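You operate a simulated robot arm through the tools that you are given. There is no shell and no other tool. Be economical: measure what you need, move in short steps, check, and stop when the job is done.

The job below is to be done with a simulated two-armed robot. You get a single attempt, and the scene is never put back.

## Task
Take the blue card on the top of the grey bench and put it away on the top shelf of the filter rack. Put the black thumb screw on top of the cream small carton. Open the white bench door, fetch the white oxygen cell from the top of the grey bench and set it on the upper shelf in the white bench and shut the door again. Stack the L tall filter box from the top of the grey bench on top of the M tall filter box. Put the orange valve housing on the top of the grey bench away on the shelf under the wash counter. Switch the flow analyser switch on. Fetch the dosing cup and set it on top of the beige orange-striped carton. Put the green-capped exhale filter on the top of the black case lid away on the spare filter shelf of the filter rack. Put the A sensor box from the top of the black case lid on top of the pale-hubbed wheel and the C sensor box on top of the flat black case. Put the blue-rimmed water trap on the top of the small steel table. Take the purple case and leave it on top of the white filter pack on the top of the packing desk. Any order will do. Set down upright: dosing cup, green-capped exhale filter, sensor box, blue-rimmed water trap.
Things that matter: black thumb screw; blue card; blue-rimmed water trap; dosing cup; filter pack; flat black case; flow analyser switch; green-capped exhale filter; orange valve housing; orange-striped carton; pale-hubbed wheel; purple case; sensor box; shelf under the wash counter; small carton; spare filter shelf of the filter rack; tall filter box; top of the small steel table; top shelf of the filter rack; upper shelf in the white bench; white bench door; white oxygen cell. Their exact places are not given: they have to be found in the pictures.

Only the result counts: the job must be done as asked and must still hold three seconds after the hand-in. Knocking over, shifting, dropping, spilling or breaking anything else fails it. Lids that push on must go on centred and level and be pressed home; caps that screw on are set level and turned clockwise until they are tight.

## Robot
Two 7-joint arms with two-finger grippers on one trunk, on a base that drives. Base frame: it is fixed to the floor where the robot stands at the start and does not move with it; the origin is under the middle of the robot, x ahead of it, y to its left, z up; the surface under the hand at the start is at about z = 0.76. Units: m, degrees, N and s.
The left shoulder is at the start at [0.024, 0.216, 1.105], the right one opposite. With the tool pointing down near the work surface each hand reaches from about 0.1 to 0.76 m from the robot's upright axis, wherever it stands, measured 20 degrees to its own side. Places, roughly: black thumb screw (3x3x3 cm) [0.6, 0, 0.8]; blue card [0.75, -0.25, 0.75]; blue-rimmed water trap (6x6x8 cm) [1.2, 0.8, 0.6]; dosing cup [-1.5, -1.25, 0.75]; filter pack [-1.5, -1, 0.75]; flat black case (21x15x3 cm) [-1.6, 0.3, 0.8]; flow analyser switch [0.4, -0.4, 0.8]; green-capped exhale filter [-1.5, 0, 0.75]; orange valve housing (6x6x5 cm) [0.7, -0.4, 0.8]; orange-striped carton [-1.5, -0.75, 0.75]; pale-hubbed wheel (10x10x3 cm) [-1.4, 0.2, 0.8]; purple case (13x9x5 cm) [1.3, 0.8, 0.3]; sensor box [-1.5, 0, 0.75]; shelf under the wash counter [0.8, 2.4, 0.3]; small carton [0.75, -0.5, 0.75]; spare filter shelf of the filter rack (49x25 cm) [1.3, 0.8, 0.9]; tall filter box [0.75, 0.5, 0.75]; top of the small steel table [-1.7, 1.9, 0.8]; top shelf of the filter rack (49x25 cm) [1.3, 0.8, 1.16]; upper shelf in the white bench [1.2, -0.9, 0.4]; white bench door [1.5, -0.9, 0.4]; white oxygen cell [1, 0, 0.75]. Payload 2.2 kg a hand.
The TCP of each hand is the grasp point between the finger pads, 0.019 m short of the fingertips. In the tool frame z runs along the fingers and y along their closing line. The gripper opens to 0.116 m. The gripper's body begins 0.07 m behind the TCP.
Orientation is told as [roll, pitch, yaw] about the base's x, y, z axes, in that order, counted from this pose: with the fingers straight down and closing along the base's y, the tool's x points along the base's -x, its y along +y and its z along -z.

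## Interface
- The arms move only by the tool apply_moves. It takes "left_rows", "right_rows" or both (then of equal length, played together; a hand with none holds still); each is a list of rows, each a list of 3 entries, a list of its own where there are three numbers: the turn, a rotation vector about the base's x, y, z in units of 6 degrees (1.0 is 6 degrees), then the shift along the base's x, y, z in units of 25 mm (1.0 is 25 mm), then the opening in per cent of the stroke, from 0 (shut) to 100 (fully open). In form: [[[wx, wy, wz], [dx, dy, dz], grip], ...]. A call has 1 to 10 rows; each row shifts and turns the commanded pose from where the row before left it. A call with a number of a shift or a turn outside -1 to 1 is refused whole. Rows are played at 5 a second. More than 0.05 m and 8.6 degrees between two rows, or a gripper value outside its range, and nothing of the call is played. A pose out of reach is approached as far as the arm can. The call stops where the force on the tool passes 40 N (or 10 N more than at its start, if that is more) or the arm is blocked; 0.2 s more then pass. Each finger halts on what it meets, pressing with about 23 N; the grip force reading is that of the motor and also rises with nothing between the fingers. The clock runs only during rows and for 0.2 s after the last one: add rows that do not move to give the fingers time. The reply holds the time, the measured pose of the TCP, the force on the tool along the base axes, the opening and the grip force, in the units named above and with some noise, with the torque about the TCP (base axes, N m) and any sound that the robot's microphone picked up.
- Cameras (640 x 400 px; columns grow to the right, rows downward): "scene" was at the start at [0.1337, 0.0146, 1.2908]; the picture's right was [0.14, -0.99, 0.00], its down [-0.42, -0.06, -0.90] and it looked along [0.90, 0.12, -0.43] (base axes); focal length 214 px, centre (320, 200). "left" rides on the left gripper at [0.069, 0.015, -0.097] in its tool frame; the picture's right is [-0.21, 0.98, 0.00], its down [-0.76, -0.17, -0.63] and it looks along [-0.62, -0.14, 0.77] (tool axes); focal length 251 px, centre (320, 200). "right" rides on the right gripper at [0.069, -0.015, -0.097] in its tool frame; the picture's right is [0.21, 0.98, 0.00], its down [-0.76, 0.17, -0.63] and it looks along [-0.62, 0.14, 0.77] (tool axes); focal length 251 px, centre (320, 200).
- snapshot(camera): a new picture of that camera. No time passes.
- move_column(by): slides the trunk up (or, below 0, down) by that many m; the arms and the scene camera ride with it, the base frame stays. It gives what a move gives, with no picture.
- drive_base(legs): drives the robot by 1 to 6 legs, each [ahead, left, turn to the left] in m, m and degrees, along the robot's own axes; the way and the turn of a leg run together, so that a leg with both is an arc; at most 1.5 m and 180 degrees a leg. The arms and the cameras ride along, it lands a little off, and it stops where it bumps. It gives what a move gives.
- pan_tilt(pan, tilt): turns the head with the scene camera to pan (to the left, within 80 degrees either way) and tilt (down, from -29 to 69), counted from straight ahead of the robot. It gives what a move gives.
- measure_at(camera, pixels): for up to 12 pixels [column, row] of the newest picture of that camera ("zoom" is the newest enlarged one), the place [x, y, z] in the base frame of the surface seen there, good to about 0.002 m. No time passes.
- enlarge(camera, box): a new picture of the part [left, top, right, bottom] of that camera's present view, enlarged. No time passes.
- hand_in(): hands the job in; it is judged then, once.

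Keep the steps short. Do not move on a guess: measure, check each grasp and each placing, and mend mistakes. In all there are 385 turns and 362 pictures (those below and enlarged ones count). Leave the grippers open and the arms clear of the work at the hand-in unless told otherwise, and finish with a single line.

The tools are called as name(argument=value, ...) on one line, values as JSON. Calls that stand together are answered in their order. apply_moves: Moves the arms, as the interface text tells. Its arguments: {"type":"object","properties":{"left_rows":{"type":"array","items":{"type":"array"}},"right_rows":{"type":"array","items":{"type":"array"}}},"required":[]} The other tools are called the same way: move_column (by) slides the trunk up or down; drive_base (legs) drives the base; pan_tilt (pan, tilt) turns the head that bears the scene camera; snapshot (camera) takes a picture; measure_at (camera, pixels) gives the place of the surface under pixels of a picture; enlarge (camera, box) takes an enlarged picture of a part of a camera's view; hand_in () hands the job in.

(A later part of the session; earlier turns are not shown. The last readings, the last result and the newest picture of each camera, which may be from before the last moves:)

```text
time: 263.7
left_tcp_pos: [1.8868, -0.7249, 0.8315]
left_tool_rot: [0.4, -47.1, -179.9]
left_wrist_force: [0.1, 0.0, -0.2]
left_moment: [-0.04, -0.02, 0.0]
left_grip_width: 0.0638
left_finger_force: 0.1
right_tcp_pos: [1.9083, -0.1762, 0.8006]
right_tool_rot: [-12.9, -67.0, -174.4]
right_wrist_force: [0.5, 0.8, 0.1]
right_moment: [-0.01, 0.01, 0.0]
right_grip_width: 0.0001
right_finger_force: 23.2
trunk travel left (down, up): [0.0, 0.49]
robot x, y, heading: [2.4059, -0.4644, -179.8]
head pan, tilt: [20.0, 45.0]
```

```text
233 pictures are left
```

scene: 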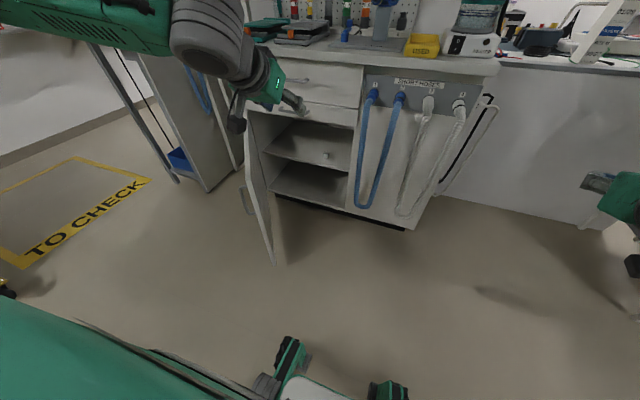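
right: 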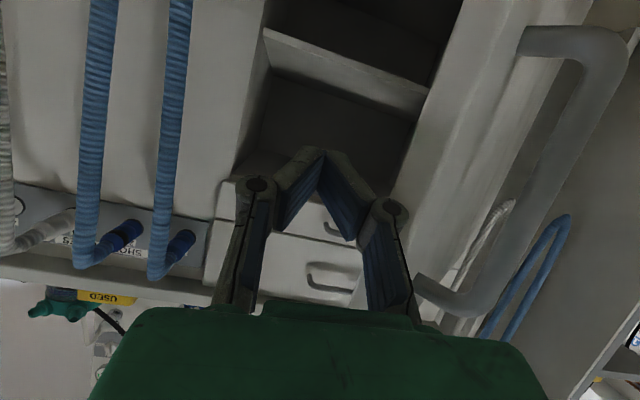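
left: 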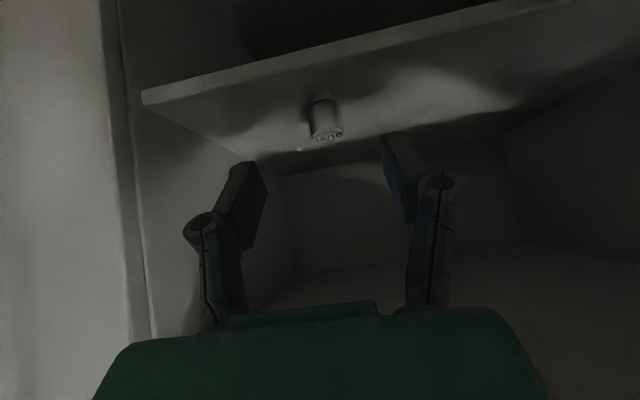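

Cell is visible on the shelf at (326,153). To close the door I back off 0.25 m and bring the closed left hand low in front of the door's outer face.

drive_base(legs=[[-0.27, 0.12, 0]])

apply_moves(left_rows=[[[0, 0.4, 0], [0, 0, -1], 0], [[0, 0.4, 0], [0, 0, -1], 0], [[0, 0.4, 0], [-0.3, 0, -1], 0], [[0, 0.4, 0], [-0.3, 0, -1], 0], [[0, 0.4, 0], [-0.3, 0, -1], 0], [[0, 0.4, 0], [-0.3, 0, -1], 0], [[0, 0.4, 0], [-0.3, 0, -1], 0], [[0, 0, 0], [-0.3, 0, -1], 0], [[0, 0, 0], [-0.3, 0, -1], 0], [[0, 0, 0], [-0.3, 0, -1], 0]])

apply_moves(left_rows=[[[0, 0, 0], [-0.3, -0.3, -1], 0], [[0, 0, 0], [-0.3, -0.3, -1], 0], [[0, 0, 0], [-0.3, -0.3, -1], 0], [[0, 0, 0], [-0.3, -0.3, -1], 0], [[0, 0, 0], [0, 0, -1], 0], [[0, 0, 0], [0, 0, -1], 0], [[0, 0, 0], [0, 0, -1], 0], [[0, 0, 0], [0, 0, 0], 0]])

snapshot(camera="scene")

snapshot(camera="left")

```text
time: 265.8
left_tcp_pos: [2.1592, -0.8399, 0.8326]
left_tool_rot: [0.7, -47.2, 179.9]
left_wrist_force: [-0.4, -0.4, 0.4]
left_moment: [-0.04, -0.03, 0.03]
left_grip_width: 0.0637
left_finger_force: 0.1
right_tcp_pos: [2.179, -0.2904, 0.7999]
right_tool_rot: [-12.4, -67.2, -174.8]
right_wrist_force: [-0.8, 0.6, -0.6]
right_moment: [-0.01, 0.01, 0.02]
right_grip_width: 0.0
right_finger_force: 23.1
trunk travel left (down, up): [0.0, 0.49]
robot x, y, heading: [2.678, -0.585, -179.8]
head pan, tilt: [20.0, 45.0]
```

```text
time: 267.9
left_tcp_pos: [2.1269, -0.8421, 0.6738]
left_tool_rot: [0.5, -62.3, 180.0]
left_wrist_force: [-0.2, -0.7, -0.1]
left_moment: [0.0, 0.02, 0.01]
left_grip_width: 0.0
left_finger_force: 23.1
left hand out of reach, approached as far as the arm can: row 7, 8, 9, 10
right_tcp_pos: [2.181, -0.2927, 0.8024]
right_tool_rot: [-12.9, -67.2, -174.3]
right_wrist_force: [0.2, -0.5, -0.4]
right_moment: [0.02, -0.01, -0.02]
right_grip_width: 0.0001
right_finger_force: 23.6
trunk travel left (down, up): [0.0, 0.49]
robot x, y, heading: [2.677, -0.5831, -180.0]
head pan, tilt: [20.0, 45.0]
```

```text
time: 269.8
left_tcp_pos: [2.1274, -0.8414, 0.6738]
left_tool_rot: [0.4, -62.3, 180.1]
left_wrist_force: [-0.7, 0.4, -0.5]
left_moment: [0.0, 0.0, 0.01]
left_grip_width: 0.0002
left_finger_force: 23.1
left hand out of reach, approached as far as the arm can: row 1, 2, 3, 4, 5, 6, 7
right_tcp_pos: [2.1812, -0.294, 0.803]
right_tool_rot: [-13.0, -67.2, -174.4]
right_wrist_force: [-0.1, 0.4, 1.0]
right_moment: [-0.02, 0.0, 0.04]
right_grip_width: 0.0002
right_finger_force: 22.4
trunk travel left (down, up): [0.0, 0.49]
robot x, y, heading: [2.6771, -0.5821, -180.1]
head pan, tilt: [20.0, 45.0]
```

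```text
232 pictures are left
```

scene: 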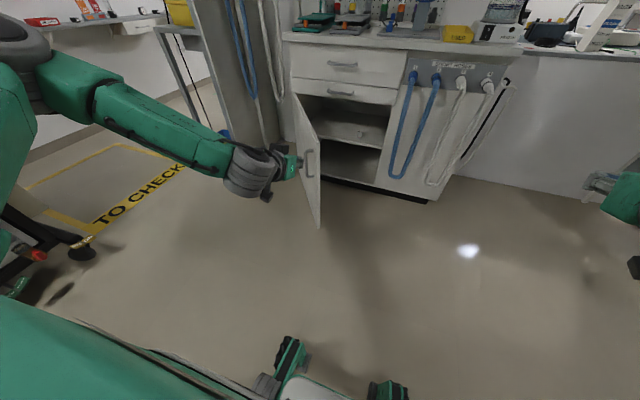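

```text
231 pictures are left
```

left: 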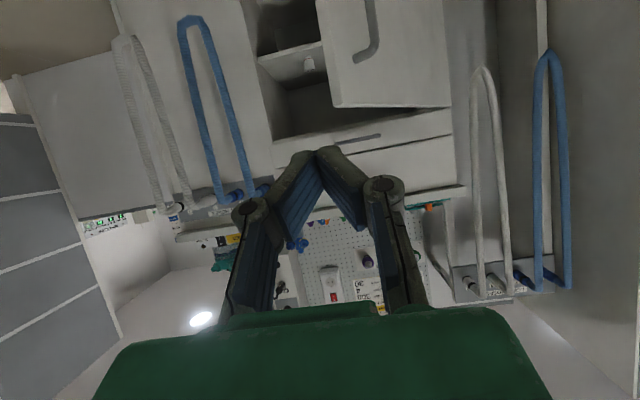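

Too folded here; move forward and down together.

apply_moves(left_rows=[[[0, 0, 0], [-0.9, -0.1, -0.4], 0], [[0, 0, 0], [-0.8, -0.1, -0.7], 0], [[0, 0, 0], [-0.8, -0.1, -0.9], 0], [[0, 0, 0], [-0.8, -0.1, -1], 0], [[0, 0, 0], [-0.8, -0.1, -1], 0], [[0, 0, 0], [-0.6, 0, -1], 0], [[0, 0, 0], [-0.6, 0, -1], 0], [[0, 0, 0], [-0.4, 0, -1], 0], [[0, 0, 0], [-0.4, 0, -1], 0], [[0, 0, 0], [0, 0, -1], 0]])

snapshot(camera="left")

```text
time: 271.9
left_tcp_pos: [2.1269, -0.8423, 0.6752]
left_tool_rot: [0.4, -62.3, 180.0]
left_wrist_force: [1.1, 0.2, 0.5]
left_moment: [-0.01, 0.0, 0.02]
left_grip_width: 0.0
left_finger_force: 22.6
left hand out of reach, approached as far as the arm can: row 1, 2, 3, 4, 5, 6, 7, 8, 9, 10
right_tcp_pos: [2.1815, -0.2932, 0.8032]
right_tool_rot: [-13.1, -67.2, -174.5]
right_wrist_force: [-0.3, 0.1, -0.4]
right_moment: [-0.03, -0.05, 0.0]
right_grip_width: 0.0
right_finger_force: 22.9
trunk travel left (down, up): [0.0, 0.49]
robot x, y, heading: [2.6734, -0.585, -180.0]
head pan, tilt: [20.0, 45.0]
```

```text
230 pictures are left
```

left: 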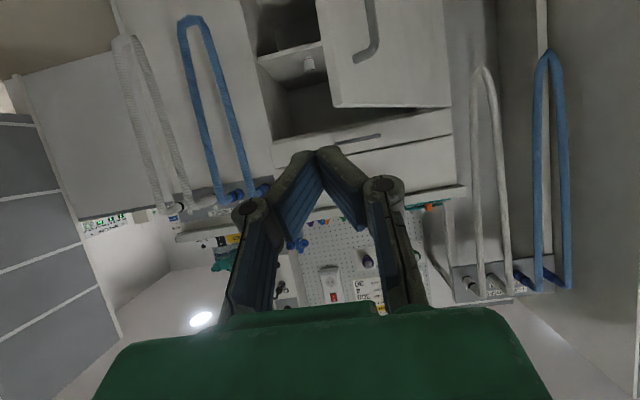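

The commanded pose has run far below. Bring the command back up by 0.3 m.

apply_moves(left_rows=[[[0, 0, 0], [0, 0, 1], 0], [[0, 0, 0], [0, 0, 1], 0], [[0, 0, 0], [0, 0, 1], 0], [[0, 0, 0], [0, 0, 1], 0], [[0, 0, 0], [0, 0, 1], 0], [[0, 0, 0], [0, 0, 1], 0], [[0, 0, 0], [0, 0, 1], 0], [[0, 0, 0], [0, 0, 1], 0], [[0, 0, 0], [0, 0, 1], 0], [[0, 0, 0], [0, 0, 1], 0]])

snapshot(camera="scene")

```text
time: 274.1
left_tcp_pos: [2.1275, -0.8413, 0.9255]
left_tool_rot: [0.6, -64.2, 179.9]
left_wrist_force: [-0.2, -0.7, -0.2]
left_moment: [0.01, -0.03, 0.0]
left_grip_width: 0.0
left_finger_force: 23.0
right_tcp_pos: [2.1817, -0.2932, 0.803]
right_tool_rot: [-12.9, -67.3, -174.5]
right_wrist_force: [-0.2, -0.7, -0.1]
right_moment: [0.05, 0.01, 0.0]
right_grip_width: 0.0
right_finger_force: 23.0
trunk travel left (down, up): [0.0, 0.49]
robot x, y, heading: [2.6779, -0.5851, -179.8]
head pan, tilt: [20.0, 45.0]
```

```text
229 pictures are left
```

scene: 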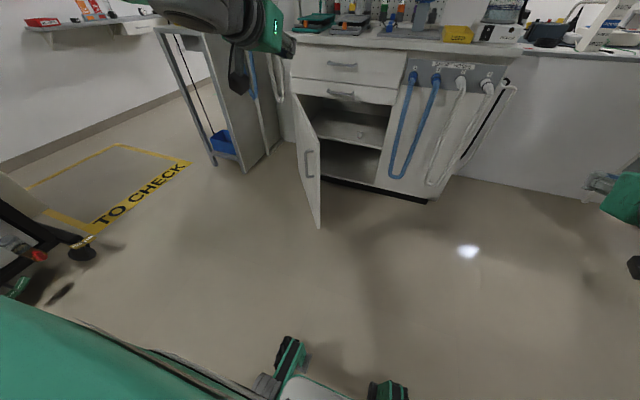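

Good: now go forward 0.2 m first at this height, then down.

apply_moves(left_rows=[[[0, 0, 0], [-1, -0.1, 0], 0], [[0, 0, 0], [-1, -0.1, 0], 0], [[0, 0, 0], [-1, -0.1, 0], 0], [[0, 0, 0], [-1, -0.1, -0.5], 0], [[0, 0, 0], [-1, 0, -1], 0], [[0, 0, 0], [-1, 0, -1], 0], [[0, 0, 0], [-0.5, 0, -1], 0], [[0, 0, 0], [0, 0, -1], 0], [[0, 0, 0], [0, 0, -1], 0], [[0, 0, 0], [0, 0, -1], 0]])

apply_moves(left_rows=[[[0, 0, 0], [0, 0, -1], 0], [[0, 0, 0], [0, 0, -1], 0], [[0, 0, 0], [0, 0, -1], 0], [[0, 0, 0], [0, 0, -1], 0], [[0, 0, 0], [0, 0, -1], 0], [[0, 0, 0], [0, 0, -1], 0], [[0, 0, 0], [0, 0, -1], 0], [[0, 0, 0], [0, 0, -1], 0], [[0, 0, 0], [0, 0, -1], 0], [[0, 0, 0], [0, 0, 0], 0]])

snapshot(camera="scene")

snapshot(camera="left")

```text
time: 276.4
left_tcp_pos: [1.9636, -0.853, 0.7611]
left_tool_rot: [0.5, -64.1, 180.0]
left_wrist_force: [0.2, 0.0, -0.3]
left_moment: [0.0, 0.03, -0.01]
left_grip_width: 0.0001
left_finger_force: 23.2
right_tcp_pos: [2.1821, -0.2943, 0.8017]
right_tool_rot: [-13.0, -67.2, -174.4]
right_wrist_force: [-0.3, -0.4, -0.3]
right_moment: [-0.01, 0.01, -0.03]
right_grip_width: 0.0001
right_finger_force: 22.7
trunk travel left (down, up): [0.0, 0.49]
robot x, y, heading: [2.6763, -0.5815, -179.8]
head pan, tilt: [20.0, 45.0]
```

```text
time: 278.6
left_tcp_pos: [1.9639, -0.8516, 0.637]
left_tool_rot: [0.5, -64.1, 180.1]
left_wrist_force: [-0.7, -0.1, 1.0]
left_moment: [-0.01, 0.0, -0.04]
left_grip_width: 0.0
left_finger_force: 23.6
left hand out of reach, approached as far as the arm can: row 6, 7, 8, 9
right_tcp_pos: [2.1819, -0.293, 0.8026]
right_tool_rot: [-12.9, -67.3, -174.5]
right_wrist_force: [0.6, 0.1, 0.9]
right_moment: [0.04, 0.0, 0.0]
right_grip_width: 0.0001
right_finger_force: 22.9
trunk travel left (down, up): [0.0, 0.49]
robot x, y, heading: [2.6759, -0.5822, -180.2]
head pan, tilt: [20.0, 45.0]
```

```text
228 pictures are left
```

scene: 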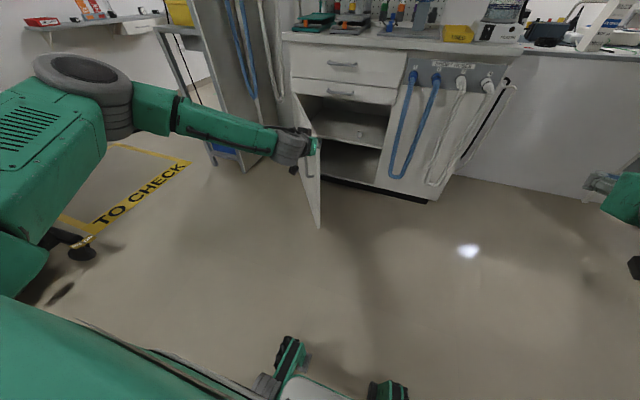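

```text
227 pictures are left
```

left: 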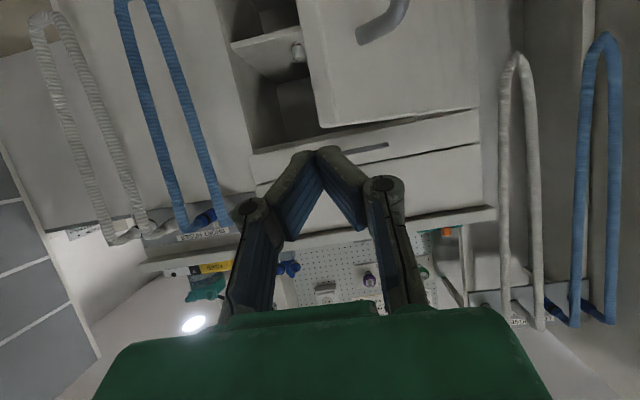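

Measure the door's top edge and face.

measure_at(camera="left", pixels=[[323, 122], [400, 112], [470, 100], [330, 80], [370, 90], [360, 35], [310, 60]])

```text
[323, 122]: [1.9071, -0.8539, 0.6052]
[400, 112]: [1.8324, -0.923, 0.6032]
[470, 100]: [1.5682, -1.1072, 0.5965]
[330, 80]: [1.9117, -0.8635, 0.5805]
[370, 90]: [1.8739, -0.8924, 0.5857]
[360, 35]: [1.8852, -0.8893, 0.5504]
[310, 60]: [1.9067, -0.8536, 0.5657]
```

Door is at ~55°. Shift to y≈-0.92, forward and down to z≈0.58.

apply_moves(left_rows=[[[0, 0, 0], [0, -0.9, 0.2], 0], [[0, 0, 0], [0, -0.9, 0], 0], [[0, 0, 0], [-0.6, -0.8, 0], 0], [[0, 0, 0], [-0.6, 0, -0.4], 0], [[0, 0, 0], [-0.6, 0, -0.7], 0], [[0, 0, 0], [-0.3, 0, -1], 0], [[0, 0, 0], [0, 0, -0.4], 0], [[0, 0, 0], [0, 0, 0], 0]])

snapshot(camera="left")

```text
time: 280.4
left_tcp_pos: [1.9172, -0.9162, 0.6066]
left_tool_rot: [0.5, -64.0, 180.0]
left_wrist_force: [0.4, 0.8, -0.5]
left_moment: [-0.03, 0.02, -0.01]
left_grip_width: 0.0
left_finger_force: 23.7
left hand out of reach, approached as far as the arm can: row 6, 7
right_tcp_pos: [2.1807, -0.2935, 0.8019]
right_tool_rot: [-13.0, -67.2, -174.4]
right_wrist_force: [-0.5, 1.0, -0.8]
right_moment: [0.0, 0.01, 0.02]
right_grip_width: 0.0001
right_finger_force: 23.3
trunk travel left (down, up): [0.0, 0.49]
robot x, y, heading: [2.674, -0.5835, -179.9]
head pan, tilt: [20.0, 45.0]
```

```text
226 pictures are left
```

left: 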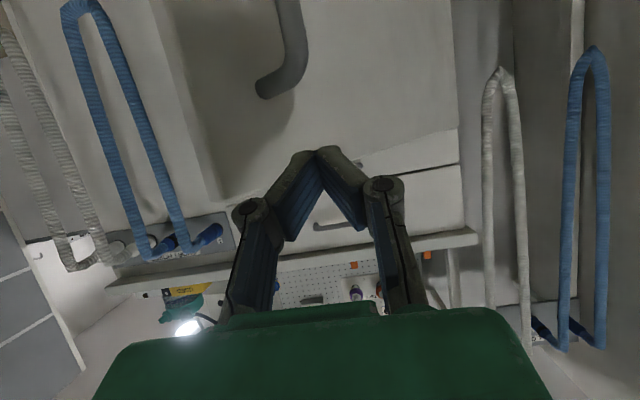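

Reduce the tilt by 15° to reach lower, then down to about 0.56.

apply_moves(left_rows=[[[0, -0.9, 0], [0.2, 0, 0], 0], [[0, -0.9, 0], [0, 0, 0], 0], [[0, -0.9, 0], [0, 0, 0], 0], [[0, 0, 0], [0, 0, -0.7], 0], [[0, 0, 0], [0, 0, -0.7], 0], [[0, 0, 0], [0, 0, -0.5], 0], [[0, 0, 0], [0, 0, 0], 0]])

snapshot(camera="left")

```text
time: 281.9
left_tcp_pos: [1.9216, -0.9171, 0.5596]
left_tool_rot: [0.4, -47.9, -180.1]
left_wrist_force: [0.4, -0.2, -0.4]
left_moment: [0.01, -0.01, 0.04]
left_grip_width: 0.0004
left_finger_force: 23.2
right_tcp_pos: [2.1809, -0.2936, 0.8029]
right_tool_rot: [-13.0, -67.2, -174.5]
right_wrist_force: [-0.4, -0.2, 0.4]
right_moment: [-0.01, 0.02, -0.01]
right_grip_width: 0.0001
right_finger_force: 22.8
trunk travel left (down, up): [0.0, 0.49]
robot x, y, heading: [2.679, -0.5834, -180.0]
head pan, tilt: [20.0, 45.0]
```

```text
225 pictures are left
```

left: 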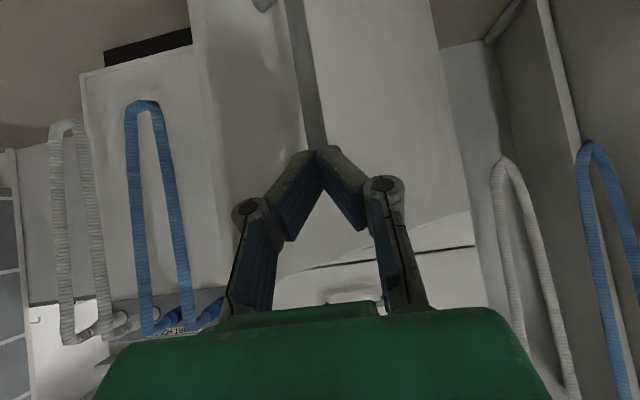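

The fingertips are beside the handle bar on the outer side. Push along the closing arc.

apply_moves(left_rows=[[[0, 0, 0], [-0.25, 0.33, 0], 0], [[0, 0, 0], [-0.25, 0.33, 0], 0], [[0, 0, 0], [-0.25, 0.33, 0], 0], [[0, 0, 0], [-0.27, 0.31, 0], 0], [[0, 0, 0], [-0.28, 0.3, 0], 0], [[0, 0, 0], [-0.29, 0.29, 0], 0], [[0, 0, 0], [-0.3, 0.28, 0], 0], [[0, 0, 0], [-0.3, 0.27, 0], 0], [[0, 0, 0], [-0.31, 0.26, 0], 0], [[0, 0, 0], [-0.32, 0.25, 0], 0]])

snapshot(camera="left")

```text
time: 284.2
left_tcp_pos: [1.8531, -0.8323, 0.562]
left_tool_rot: [-0.7, -48.0, 179.8]
left_wrist_force: [11.2, 10.4, 7.6]
left_moment: [0.06, 0.07, -0.26]
left_grip_width: 0.0
left_finger_force: 28.2
right_tcp_pos: [2.1842, -0.2956, 0.8035]
right_tool_rot: [-13.5, -67.4, -173.8]
right_wrist_force: [-0.2, -0.5, 0.5]
right_moment: [-0.01, -0.03, -0.02]
right_grip_width: 0.0
right_finger_force: 23.6
trunk travel left (down, up): [0.0, 0.49]
robot x, y, heading: [2.6769, -0.584, -180.1]
head pan, tilt: [20.0, 45.0]
stopped in row 10 (left hand): the force on the tool passed its limit at 43 N (the readings are from after the stop); the commanded pose is now the measured one
```

```text
224 pictures are left
```

left: 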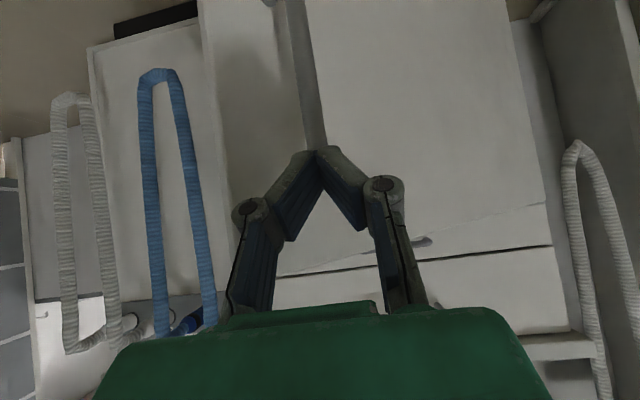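

The door is moving. Continue pushing.

apply_moves(left_rows=[[[0, 0, 0], [-0.3, 0.25, 0], 0], [[0, 0, 0], [-0.3, 0.24, 0], 0], [[0, 0, 0], [-0.31, 0.23, 0], 0], [[0, 0, 0], [-0.31, 0.22, 0], 0], [[0, 0, 0], [-0.32, 0.21, 0], 0], [[0, 0, 0], [-0.32, 0.2, 0], 0], [[0, 0, 0], [-0.33, 0.19, 0], 0], [[0, 0, 0], [-0.33, 0.18, 0], 0], [[0, 0, 0], [-0.34, 0.17, 0], 0], [[0, 0, 0], [-0.34, 0.16, 0], 0]])

snapshot(camera="scene")

```text
time: 285.3
left_tcp_pos: [1.8222, -0.8038, 0.5619]
left_tool_rot: [-1.3, -48.0, 179.8]
left_wrist_force: [12.8, 12.9, 9.3]
left_moment: [0.1, 0.05, -0.27]
left_grip_width: 0.0
left_finger_force: 28.1
left hand out of reach, approached as far as the arm can: row 5
right_tcp_pos: [2.1848, -0.2969, 0.808]
right_tool_rot: [-14.1, -67.5, -173.3]
right_wrist_force: [0.0, -0.2, -0.2]
right_moment: [-0.02, -0.01, 0.02]
right_grip_width: 0.0
right_finger_force: 22.7
trunk travel left (down, up): [0.0, 0.49]
robot x, y, heading: [2.6781, -0.5821, -179.9]
head pan, tilt: [20.0, 45.0]
stopped in row 5 (left hand): the force on the tool passed its limit at 41 N (the readings are from after the stop); the commanded pose is now the measured one
```

```text
223 pictures are left
```

scene: 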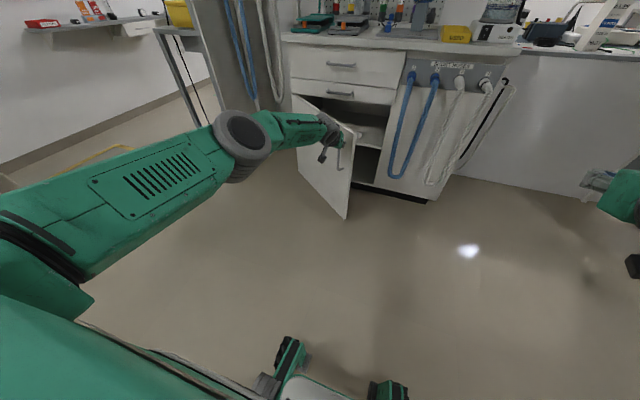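

Arm is near full reach; push on with the base.

drive_base(legs=[[0.16, -0.09, 0]])

snapshot(camera="scene")

```text
time: 286.2
left_tcp_pos: [1.8008, -0.802, 0.5579]
left_tool_rot: [-2.9, -48.1, -179.2]
left_wrist_force: [-0.1, 0.0, -0.7]
left_moment: [0.05, 0.0, -0.03]
left_grip_width: 0.0
left_finger_force: 28.7
right_tcp_pos: [2.1674, -0.3051, 0.8143]
right_tool_rot: [-17.0, -67.7, -170.7]
right_wrist_force: [-0.4, -0.4, 0.0]
right_moment: [-0.01, -0.03, -0.05]
right_grip_width: 0.0
right_finger_force: 23.1
trunk travel left (down, up): [0.0, 0.49]
robot x, y, heading: [2.6505, -0.5773, -179.9]
head pan, tilt: [20.0, 45.0]
stopped in leg 1: the force on the tool passed its limit at 46 N (the readings are from after the stop); the commanded pose is now the measured one
```

```text
222 pictures are left
```

scene: 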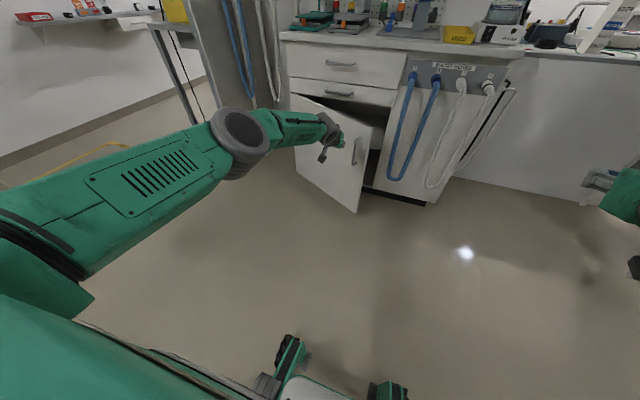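

Reset: pull the arm back 0.15 m, drive 0.2 m ahead, then push with the arm again.

apply_moves(left_rows=[[[0, 0, 0], [1, -0.2, 0], 0], [[0, 0, 0], [1, -0.2, 0], 0], [[0, 0, 0], [1, 0, 0], 0], [[0, 0, 0], [1, 0, 0], 0], [[0, 0, 0], [1, 0, 0], 0], [[0, 0, 0], [1, 0, 0], 0]])

drive_base(legs=[[0.13, 0, 0]])

snapshot(camera="left")

measure_at(camera="left", pixels=[[320, 100], [320, 60], [360, 60], [280, 60], [400, 80], [250, 40]])

```text
time: 287.6
left_tcp_pos: [1.9535, -0.8043, 0.56]
left_tool_rot: [-2.1, -48.2, -179.8]
left_wrist_force: [-0.6, 0.0, 0.6]
left_moment: [0.0, 0.0, -0.01]
left_grip_width: 0.0002
left_finger_force: 27.9
right_tcp_pos: [2.1669, -0.2944, 0.8121]
right_tool_rot: [-15.5, -67.6, -172.0]
right_wrist_force: [-0.9, 0.6, -0.1]
right_moment: [0.02, 0.0, 0.0]
right_grip_width: 0.0001
right_finger_force: 22.8
trunk travel left (down, up): [0.0, 0.49]
robot x, y, heading: [2.651, -0.5743, 180.0]
head pan, tilt: [20.0, 45.0]
```

```text
time: 288.9
left_tcp_pos: [1.8224, -0.8009, 0.5607]
left_tool_rot: [-1.9, -48.0, 179.8]
left_wrist_force: [-0.3, -0.5, 0.3]
left_moment: [-0.01, 0.01, 0.0]
left_grip_width: 0.0
left_finger_force: 28.9
right_tcp_pos: [2.0365, -0.2909, 0.8102]
right_tool_rot: [-14.9, -67.6, -172.7]
right_wrist_force: [-0.2, 0.5, 1.1]
right_moment: [-0.04, -0.01, -0.03]
right_grip_width: 0.0001
right_finger_force: 22.4
trunk travel left (down, up): [0.0, 0.49]
robot x, y, heading: [2.5226, -0.5723, 179.9]
head pan, tilt: [20.0, 45.0]
```

```text
221 pictures are left
```

left: 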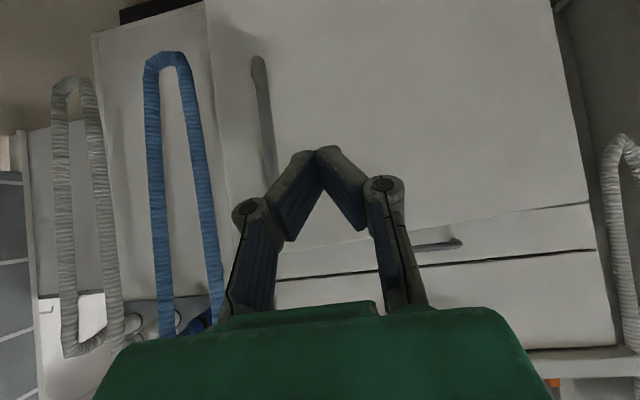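

```text
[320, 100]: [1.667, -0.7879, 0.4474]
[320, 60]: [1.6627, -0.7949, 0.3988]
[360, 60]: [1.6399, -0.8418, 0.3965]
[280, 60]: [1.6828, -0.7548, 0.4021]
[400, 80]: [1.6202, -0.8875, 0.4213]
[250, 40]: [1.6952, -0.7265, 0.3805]
```

Door is at ~25° now. Push straight ahead at y≈-0.79.

apply_moves(left_rows=[[[0, 0, 0], [-1, 0.1, 0], 0], [[0, 0, 0], [-1, 0.1, 0], 0], [[0, 0, 0], [-1, 0.1, 0], 0], [[0, 0, 0], [-0.8, 0.1, 0], 0], [[0, 0, 0], [-0.4, 0, 0], 0], [[0, 0, 0], [-0.4, 0.05, 0], 0], [[0, 0, 0], [-0.4, 0.05, 0], 0], [[0, 0, 0], [-0.4, 0.05, 0], 0], [[0, 0, 0], [-0.4, 0.05, 0], 0], [[0, 0, 0], [-0.4, 0.05, 0], 0]])

apply_moves(left_rows=[[[0, 0, 0], [-0.4, 0.05, 0], 0], [[0, 0, 0], [-0.4, 0.05, 0], 0], [[0, 0, 0], [-0.4, 0.05, 0], 0], [[0, 0, 0], [-0.4, 0.03, 0], 0], [[0, 0, 0], [-0.4, 0.03, 0], 0], [[0, 0, 0], [-0.4, 0, 0], 0], [[0, 0, 0], [-0.4, 0, 0], 0], [[0, 0, 0], [-0.4, 0, 0], 0], [[0, 0, 0], [-0.4, 0, 0], 0], [[0, 0, 0], [-0.4, 0, 0], 0]])

snapshot(camera="scene")

```text
time: 291.1
left_tcp_pos: [1.6672, -0.7861, 0.5605]
left_tool_rot: [-2.2, -48.1, -179.9]
left_wrist_force: [-1.0, -0.4, 0.2]
left_moment: [0.0, 0.01, -0.02]
left_grip_width: 0.0002
left_finger_force: 28.6
right_tcp_pos: [2.0408, -0.292, 0.8124]
right_tool_rot: [-15.4, -67.9, -172.2]
right_wrist_force: [-0.8, 0.1, -0.2]
right_moment: [0.01, 0.0, 0.04]
right_grip_width: 0.0002
right_finger_force: 22.7
trunk travel left (down, up): [0.0, 0.49]
robot x, y, heading: [2.5257, -0.5736, 179.7]
head pan, tilt: [20.0, 45.0]
```

```text
time: 293.3
left_tcp_pos: [1.6674, -0.7865, 0.5618]
left_tool_rot: [-2.3, -48.2, -180.1]
left_wrist_force: [0.9, -0.1, 0.3]
left_moment: [0.01, 0.02, 0.03]
left_grip_width: 0.0
left_finger_force: 28.3
left hand out of reach, approached as far as the arm can: row 1, 2, 3, 4, 5, 6, 7, 8, 9, 10
right_tcp_pos: [2.0394, -0.2916, 0.8116]
right_tool_rot: [-15.3, -67.9, -172.4]
right_wrist_force: [0.8, 0.2, -0.4]
right_moment: [-0.02, -0.02, -0.01]
right_grip_width: 0.0003
right_finger_force: 23.3
trunk travel left (down, up): [0.0, 0.49]
robot x, y, heading: [2.5249, -0.5729, 180.2]
head pan, tilt: [20.0, 45.0]
```

```text
220 pictures are left
```

scene: 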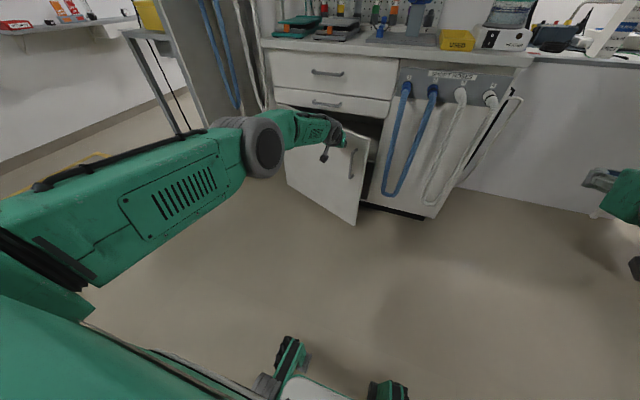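

Arm is at full reach; retract 0.15, drive 0.27 m ahead, push again.

apply_moves(left_rows=[[[0, 0, 0], [1, 0, 0], 0], [[0, 0, 0], [1, 0, 0], 0], [[0, 0, 0], [1, 0, 0], 0], [[0, 0, 0], [1, 0, 0], 0], [[0, 0, 0], [1, 0, 0], 0], [[0, 0, 0], [1, 0, 0], 0], [[0, 0, 0], [1, 0, 0], 0]])

drive_base(legs=[[0.17, 0, 0]])

apply_moves(left_rows=[[[0, 0, 0], [-0.4, 0, 0], 0], [[0, 0, 0], [-0.4, 0, 0], 0], [[0, 0, 0], [-0.4, 0, 0], 0], [[0, 0, 0], [-0.4, 0, 0], 0], [[0, 0, 0], [-0.4, 0, 0], 0], [[0, 0, 0], [-0.4, 0, 0], 0], [[0, 0, 0], [-0.4, 0, 0], 0], [[0, 0, 0], [-0.4, 0, 0], 0], [[0, 0, 0], [-0.4, 0, 0], 0], [[0, 0, 0], [-0.4, 0, 0], 0]])

apply_moves(left_rows=[[[0, 0, 0], [-0.4, 0, 0], 0], [[0, 0, 0], [-0.4, 0, 0], 0], [[0, 0, 0], [-0.4, 0, 0], 0], [[0, 0, 0], [-0.4, 0, 0], 0], [[0, 0, 0], [-0.4, 0, 0], 0], [[0, 0, 0], [-0.4, 0, 0], 0], [[0, 0, 0], [-0.4, 0, 0], 0], [[0, 0, 0], [-0.4, 0, 0], 0]])

snapshot(camera="scene")

```text
time: 294.9
left_tcp_pos: [1.8462, -0.7839, 0.5633]
left_tool_rot: [-2.0, -48.1, 180.1]
left_wrist_force: [1.1, 0.3, -0.9]
left_moment: [-0.02, -0.02, -0.02]
left_grip_width: 0.0
left_finger_force: 28.7
right_tcp_pos: [2.0396, -0.292, 0.813]
right_tool_rot: [-15.3, -67.9, -172.3]
right_wrist_force: [0.4, -0.3, 0.2]
right_moment: [-0.02, -0.03, -0.02]
right_grip_width: 0.0002
right_finger_force: 23.2
trunk travel left (down, up): [0.0, 0.49]
robot x, y, heading: [2.5232, -0.5753, 179.7]
head pan, tilt: [20.0, 45.0]
```

```text
time: 296.3
left_tcp_pos: [1.6761, -0.7862, 0.5617]
left_tool_rot: [-2.0, -48.0, -179.9]
left_wrist_force: [-0.3, 1.0, -0.5]
left_moment: [0.0, -0.03, -0.03]
left_grip_width: 0.0002
left_finger_force: 28.7
right_tcp_pos: [1.8707, -0.2922, 0.8128]
right_tool_rot: [-15.3, -67.8, -172.3]
right_wrist_force: [0.0, 0.4, 0.3]
right_moment: [0.03, 0.01, 0.0]
right_grip_width: 0.0003
right_finger_force: 22.9
trunk travel left (down, up): [0.0, 0.49]
robot x, y, heading: [2.357, -0.5726, -179.6]
head pan, tilt: [20.0, 45.0]
```

```text
time: 298.5
left_tcp_pos: [1.5788, -0.7859, 0.5635]
left_tool_rot: [-2.2, -48.3, -179.8]
left_wrist_force: [0.6, 0.4, 0.4]
left_moment: [0.01, -0.01, 0.0]
left_grip_width: 0.0
left_finger_force: 28.3
right_tcp_pos: [1.8756, -0.2944, 0.815]
right_tool_rot: [-15.4, -68.1, -172.2]
right_wrist_force: [-0.3, 0.2, -0.3]
right_moment: [0.01, -0.01, 0.0]
right_grip_width: 0.0
right_finger_force: 23.4
trunk travel left (down, up): [0.0, 0.49]
robot x, y, heading: [2.3578, -0.5745, -179.9]
head pan, tilt: [20.0, 45.0]
```

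```text
time: 300.2
left_tcp_pos: [1.5116, -0.7866, 0.5654]
left_tool_rot: [-2.1, -47.9, -179.8]
left_wrist_force: [14.9, -0.7, 6.2]
left_moment: [-0.03, 0.09, 0.08]
left_grip_width: 0.0059
left_finger_force: 28.0
right_tcp_pos: [1.8781, -0.2938, 0.8158]
right_tool_rot: [-15.5, -68.2, -172.0]
right_wrist_force: [0.3, -0.2, 0.8]
right_moment: [0.0, -0.02, 0.03]
right_grip_width: 0.0
right_finger_force: 22.9
trunk travel left (down, up): [0.0, 0.49]
robot x, y, heading: [2.3563, -0.5715, -179.9]
head pan, tilt: [20.0, 45.0]
stopped in row 8 (left hand): the force on the tool passed its limit at 53 N (the readings are from after the stop); the commanded pose is now the measured one
```

```text
219 pictures are left
```

scene: 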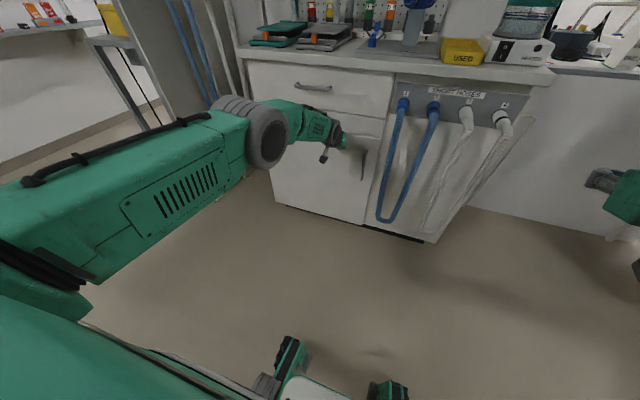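

The door looks shut. Retreat and verify it is flush.

apply_moves(left_rows=[[[0, 0, 0], [1, 0, 0], 0], [[0, 0, 0], [1, 0, 0.3], 0], [[0, 0, 0], [1, 0, 0.6], 0], [[0, 0, 0], [0.5, 0, 1], 0], [[0, 0, 0], [0, 0, 1], 0], [[0, 0, 0], [0, 0, 1], 0], [[0, 0, 0], [0, 0, 1], 0], [[0, 0, 0], [0, 0, 1], 0], [[0, 0, 0], [0, 0, 1], 0], [[0, 0, 0], [0, 0, 1], 0]])

drive_base(legs=[[-0.25, 0, 0]])

snapshot(camera="scene")

measure_at(camera="scene", pixels=[[385, 170], [365, 170], [330, 170], [300, 160], [380, 200], [330, 120], [405, 140]])

```text
time: 302.4
left_tcp_pos: [1.5951, -0.7871, 0.7612]
left_tool_rot: [-2.1, -48.0, -179.7]
left_wrist_force: [0.5, 0.0, -0.6]
left_moment: [-0.04, -0.01, 0.01]
left_grip_width: 0.0
left_finger_force: 28.1
right_tcp_pos: [1.8765, -0.2944, 0.8171]
right_tool_rot: [-15.5, -68.4, -171.8]
right_wrist_force: [0.8, 0.0, 0.5]
right_moment: [0.02, -0.04, 0.01]
right_grip_width: 0.0002
right_finger_force: 22.9
trunk travel left (down, up): [0.0, 0.49]
robot x, y, heading: [2.3584, -0.5746, -180.0]
head pan, tilt: [20.0, 45.0]
```

```text
time: 304.2
left_tcp_pos: [1.8465, -0.7833, 0.7612]
left_tool_rot: [-2.1, -47.9, 179.9]
left_wrist_force: [0.2, 0.6, 0.4]
left_moment: [0.0, -0.01, -0.03]
left_grip_width: 0.0
left_finger_force: 29.0
right_tcp_pos: [2.1298, -0.2923, 0.817]
right_tool_rot: [-15.6, -68.4, -172.1]
right_wrist_force: [0.5, -0.8, -0.6]
right_moment: [0.02, 0.01, -0.01]
right_grip_width: 0.0001
right_finger_force: 23.3
trunk travel left (down, up): [0.0, 0.49]
robot x, y, heading: [2.6098, -0.5751, 180.3]
head pan, tilt: [20.0, 45.0]
```

```text
218 pictures are left
```

scene: 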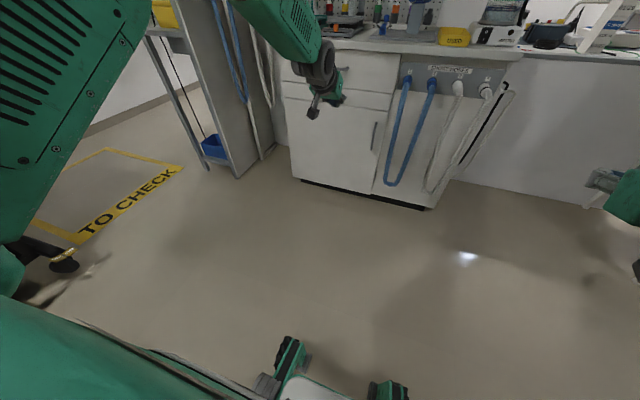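

```text
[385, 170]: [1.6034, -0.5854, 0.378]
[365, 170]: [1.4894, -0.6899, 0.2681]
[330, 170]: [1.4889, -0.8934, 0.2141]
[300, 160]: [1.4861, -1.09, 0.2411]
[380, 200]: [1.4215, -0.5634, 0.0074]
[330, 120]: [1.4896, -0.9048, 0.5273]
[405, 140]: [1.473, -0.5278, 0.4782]
```

Door is flush and shut. Next the blue card. Raise the trunk and return both hands to tool-down.

move_column(by=0.29)

apply_moves(left_rows=[[[0, -0.8, 0], [0, 0, 0.6], 0], [[0, -0.8, 0], [0, 0, 0.6], 30], [[0, -0.8, 0], [0, 0, 0.6], 60], [[0, -0.8, 0], [0, 0, 0.6], 90], [[0, -0.8, 0], [0, 0, 0.6], 100], [[0, -0.8, 0], [0, 0, 0.6], 100], [[0, -0.8, 0], [0, 0, 0.6], 100], [[0, -0.8, 0], [0, 0, 0], 100], [[0, -0.8, 0], [0, 0, 0], 100], [[0, -0.8, 0], [0, 0, 0], 100]], right_rows=[[[0, -1, 0], [0, 0, 0], 0], [[0, -1, 0], [0, 0, 0], 0], [[0, -1, 0], [0, 0, 0], 0], [[0, -1, 0], [0, 0, 0], 0], [[0, -1, 0], [0, 0, 0], 0], [[0, -1, 0], [0, 0, 0], 0], [[0, -1, 0], [0, 0, 0], 0], [[0, -1, 0], [0, 0, 0], 0], [[0, -1, 0], [0, 0, 0], 0], [[0, -1, 0], [0, 0, 0], 0]])

drive_base(legs=[[0, -0.8, 0], [0.7, 0, 0]])

```text
time: 307.1
left_tcp_pos: [1.8488, -0.7826, 1.0538]
left_tool_rot: [-2.1, -48.0, 180.0]
left_wrist_force: [-0.1, -0.1, 0.7]
left_moment: [0.0, -0.01, 0.01]
left_grip_width: 0.0
left_finger_force: 27.8
right_tcp_pos: [2.1325, -0.2915, 1.1079]
right_tool_rot: [-15.7, -68.5, -172.1]
right_wrist_force: [-0.3, 0.1, 0.5]
right_moment: [0.02, 0.01, -0.01]
right_grip_width: 0.0
right_finger_force: 22.5
trunk travel left (down, up): [-0.29, 0.2]
robot x, y, heading: [2.6084, -0.5726, 179.9]
head pan, tilt: [20.0, 45.0]
```

```text
time: 309.4
left_tcp_pos: [1.9122, -0.784, 1.1411]
left_tool_rot: [-2.1, 0.1, -179.9]
left_wrist_force: [-1.0, -0.1, 0.0]
left_moment: [0.0, -0.05, -0.01]
left_grip_width: 0.1159
left_finger_force: 0.1
left hand out of reach, approached as far as the arm can: row 7, 8, 9, 10
right_tcp_pos: [2.1289, -0.2925, 1.1061]
right_tool_rot: [-8.8, -8.3, -177.1]
right_wrist_force: [-1.1, -0.5, -0.1]
right_moment: [0.02, -0.04, 0.01]
right_grip_width: 0.0
right_finger_force: 23.1
trunk travel left (down, up): [-0.29, 0.2]
robot x, y, heading: [2.6073, -0.5702, 179.6]
head pan, tilt: [20.0, 45.0]
```

```text
time: 317.1
left_tcp_pos: [1.2134, 0.0144, 1.1423]
left_tool_rot: [-2.1, 0.0, -179.8]
left_wrist_force: [0.2, 0.5, -0.4]
left_moment: [0.01, 0.01, -0.02]
left_grip_width: 0.1156
left_finger_force: 0.1
right_tcp_pos: [1.4312, 0.5049, 1.1075]
right_tool_rot: [-8.7, -8.6, -177.0]
right_wrist_force: [-0.3, 0.4, -0.7]
right_moment: [0.0, 0.02, 0.02]
right_grip_width: 0.0
right_finger_force: 23.4
trunk travel left (down, up): [-0.29, 0.2]
robot x, y, heading: [1.9066, 0.2247, 179.7]
head pan, tilt: [20.0, 45.0]
```

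Level the hands and yaw the left hand by 90° for the card's short axis.

apply_moves(left_rows=[[[-0.35, 0, 1], [0, 0, 0], 100], [[0, 0, 1], [0, 0, 0], 100], [[0, 0, 1], [0, 0, 0], 100], [[0, 0, 1], [0, 0, 0], 100], [[0, 0, 1], [0, 0, 0], 100], [[0, 0, 1], [0, 0, 0], 100], [[0, 0, 1], [0, 0, 0], 100], [[0, 0, 1], [0, 0, 0], 100], [[0, 0, 1], [0, 0, 0], 100], [[0, 0, 1], [0, 0, 0], 100]], right_rows=[[[-0.7, -0.7, 0], [0.3, 0, 0.3], 0], [[-0.7, -0.7, 0], [0.3, 0, 0.3], 0], [[0, 0, -0.5], [0.3, 0, 0.3], 0], [[0, 0, 0], [0, 0, 0], 0], [[0, 0, 0], [0, 0, 0], 0], [[0, 0, 0], [0, 0, 0], 0], [[0, 0, 0], [0, 0, 0], 0], [[0, 0, 0], [0, 0, 0], 0], [[0, 0, 0], [0, 0, 0], 0], [[0, 0, 0], [0, 0, 0], 0]])

apply_moves(left_rows=[[[0, 0, 1], [0, 0, 0], 100], [[0, 0, 1], [0, 0, 0], 100], [[0, 0, 1], [0, 0, 0], 100], [[0, 0, 1], [0, 0, 0], 100], [[0, 0, 1], [0, 0, 0], 100]])

drive_base(legs=[[0.48, 0, 0]])

snapshot(camera="left")

snapshot(camera="scene")

```text
time: 319.3
left_tcp_pos: [1.2152, 0.0146, 1.1461]
left_tool_rot: [0.0, -0.6, -119.8]
left_wrist_force: [0.0, 0.5, 0.5]
left_moment: [0.04, 0.01, 0.03]
left_grip_width: 0.1159
left_finger_force: 0.0
right_tcp_pos: [1.4571, 0.5055, 1.1318]
right_tool_rot: [0.1, -0.9, 179.3]
right_wrist_force: [0.0, -0.3, 0.2]
right_moment: [0.02, 0.0, 0.01]
right_grip_width: 0.0
right_finger_force: 23.4
trunk travel left (down, up): [-0.29, 0.2]
robot x, y, heading: [1.9067, 0.226, 180.1]
head pan, tilt: [20.0, 45.0]
```

```text
time: 320.5
left_tcp_pos: [1.2157, 0.0146, 1.1462]
left_tool_rot: [-0.1, -0.4, -89.9]
left_wrist_force: [0.0, 0.0, 0.9]
left_moment: [0.03, -0.02, 0.0]
left_grip_width: 0.1159
left_finger_force: 0.1
right_tcp_pos: [1.459, 0.505, 1.1326]
right_tool_rot: [0.0, -0.8, 179.4]
right_wrist_force: [-0.3, -0.8, -1.5]
right_moment: [0.0, -0.02, 0.01]
right_grip_width: 0.0001
right_finger_force: 23.3
trunk travel left (down, up): [-0.29, 0.2]
robot x, y, heading: [1.9084, 0.223, 179.7]
head pan, tilt: [20.0, 45.0]
```

```text
time: 322.0
left_tcp_pos: [1.0885, 0.0137, 1.1487]
left_tool_rot: [-0.6, -0.4, -90.2]
left_wrist_force: [1.0, 0.3, -0.4]
left_moment: [-0.03, 0.04, -0.02]
left_grip_width: 0.1163
left_finger_force: 0.1
right_tcp_pos: [1.3258, 0.5051, 1.1494]
right_tool_rot: [0.0, -2.8, 178.6]
right_wrist_force: [5.1, 4.3, 9.3]
right_moment: [-0.38, 0.43, 0.01]
right_grip_width: 0.0002
right_finger_force: 23.1
trunk travel left (down, up): [-0.29, 0.2]
robot x, y, heading: [1.7645, 0.2246, 179.7]
head pan, tilt: [20.0, 45.0]
stopped in leg 1: the robot was blocked; the commanded pose is now the measured one
```

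```text
217 pictures are left
```

left: 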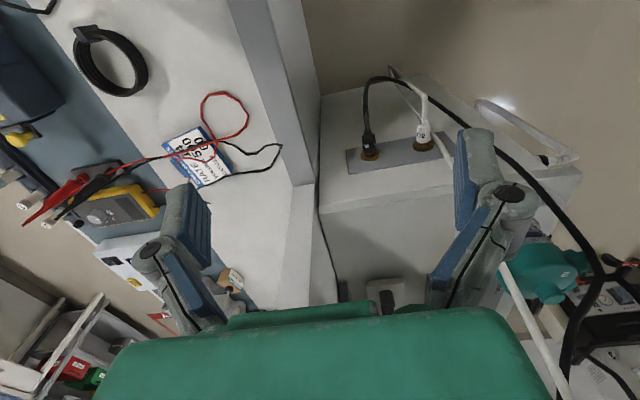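

```text
216 pictures are left
```

scene: 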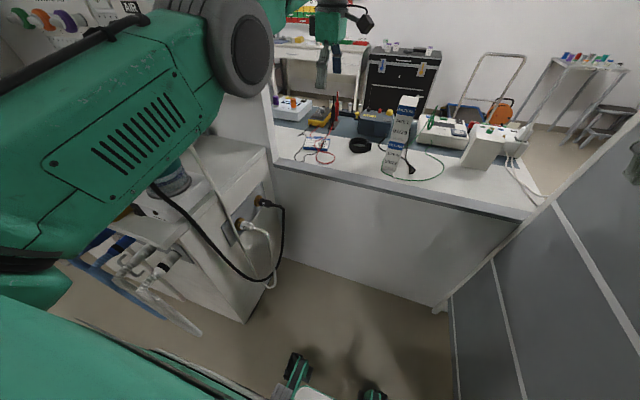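

The right arm's elbow touched the rack panel. Back out 0.2 m and tuck the right arm inward first.

drive_base(legs=[[-0.25, 0, 0]])

apply_moves(right_rows=[[[0, -0.4, 0], [-1, -1, 0], 30], [[0, 0, 0], [-1, -1, 0], 60], [[0, 0, 0], [-1, -1, 0], 60], [[0, 0, 0], [-1, -0.6, 0], 60], [[0, 0, 0], [-1, 0, 0], 60], [[0, 0, 0], [-0.5, 0, 0], 60]])

pan_tilt(pan=-45, tilt=30)

snapshot(camera="scene")

```text
time: 322.6
left_tcp_pos: [1.0884, 0.0178, 1.1419]
left_tool_rot: [-0.3, -0.4, -90.3]
left_wrist_force: [0.4, 0.7, 0.4]
left_moment: [0.0, 0.01, -0.01]
left_grip_width: 0.1156
left_finger_force: 0.1
right_tcp_pos: [1.3202, 0.5092, 1.1503]
right_tool_rot: [0.1, -3.2, 178.4]
right_wrist_force: [0.8, -0.7, 0.4]
right_moment: [-0.02, 0.03, 0.0]
right_grip_width: 0.0001
right_finger_force: 23.2
trunk travel left (down, up): [-0.29, 0.2]
robot x, y, heading: [1.7671, 0.2204, 179.6]
head pan, tilt: [20.0, 45.0]
stopped in leg 1: the robot was blocked; the commanded pose is now the measured one
```

```text
time: 324.2
left_tcp_pos: [1.1412, 0.2377, 1.1272]
left_tool_rot: [-0.7, -0.4, -101.1]
left_wrist_force: [-0.5, -0.1, -0.6]
left_moment: [-0.01, 0.0, -0.01]
left_grip_width: 0.1158
left_finger_force: 0.1
right_tcp_pos: [1.2681, 0.6155, 1.186]
right_tool_rot: [1.7, -3.5, 168.4]
right_wrist_force: [18.8, -83.5, 44.9]
right_moment: [4.08, -0.04, -1.72]
right_grip_width: 0.0452
right_finger_force: 0.0
trunk travel left (down, up): [-0.29, 0.2]
robot x, y, heading: [1.7975, 0.3244, 168.8]
head pan, tilt: [20.0, 45.0]
stopped in row 6 (right hand): the force on the tool passed its limit at 59 N (the readings are from after the stop); the commanded pose is now the measured one
```

```text
time: 325.5
left_tcp_pos: [1.0716, 0.2143, 1.1264]
left_tool_rot: [0.2, -0.6, -97.7]
left_wrist_force: [0.2, -0.2, 0.2]
left_moment: [0.03, -0.02, 0.03]
left_grip_width: 0.1162
left_finger_force: 0.1
right_tcp_pos: [1.1932, 0.5962, 1.1595]
right_tool_rot: [-0.2, -1.7, 172.0]
right_wrist_force: [-0.1, -0.3, 1.7]
right_moment: [-0.04, 0.01, -0.01]
right_grip_width: 0.0695
right_finger_force: 0.0
trunk travel left (down, up): [-0.29, 0.2]
robot x, y, heading: [1.7573, 0.3316, 172.0]
head pan, tilt: [-45.0, 30.0]
```

```text
215 pictures are left
```

scene: 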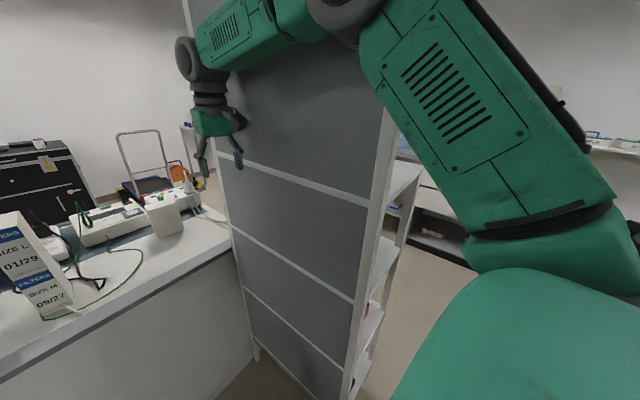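

The right upper arm is against the rack's end post. Check whether the rack moved.

measure_at(camera="scene", pixels=[[260, 230], [340, 230], [360, 200], [350, 380], [258, 350], [240, 140], [385, 150], [400, 80], [300, 300], [480, 200]])

```text
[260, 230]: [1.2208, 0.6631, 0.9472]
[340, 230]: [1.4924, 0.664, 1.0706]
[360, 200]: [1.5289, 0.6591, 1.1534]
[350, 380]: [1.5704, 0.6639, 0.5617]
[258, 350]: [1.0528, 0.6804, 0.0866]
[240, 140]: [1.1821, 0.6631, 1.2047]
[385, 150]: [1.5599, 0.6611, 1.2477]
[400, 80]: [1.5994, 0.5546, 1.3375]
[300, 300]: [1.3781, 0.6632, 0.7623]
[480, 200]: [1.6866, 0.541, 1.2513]
```

The rack hasn't moved (panel still y≈0.663). Move the base away from it, straightening the heading.

drive_base(legs=[[0, 0.1, 8]])

snapshot(camera="scene")

```text
time: 326.7
left_tcp_pos: [1.0805, 0.0907, 1.121]
left_tool_rot: [1.2, -2.1, -93.4]
left_wrist_force: [0.3, 1.2, 0.6]
left_moment: [-0.05, 0.02, -0.02]
left_grip_width: 0.1161
left_finger_force: 0.0
right_tcp_pos: [1.1784, 0.4852, 1.1369]
right_tool_rot: [2.2, 0.1, 176.0]
right_wrist_force: [0.2, 0.3, 1.7]
right_moment: [-0.08, 0.01, 0.02]
right_grip_width: 0.0696
right_finger_force: 0.1
trunk travel left (down, up): [-0.29, 0.2]
robot x, y, heading: [1.7793, 0.2271, 176.7]
head pan, tilt: [-45.0, 30.0]
```

```text
214 pictures are left
```

scene: 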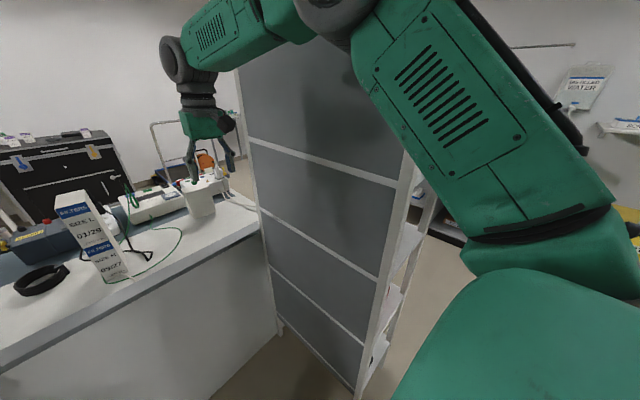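

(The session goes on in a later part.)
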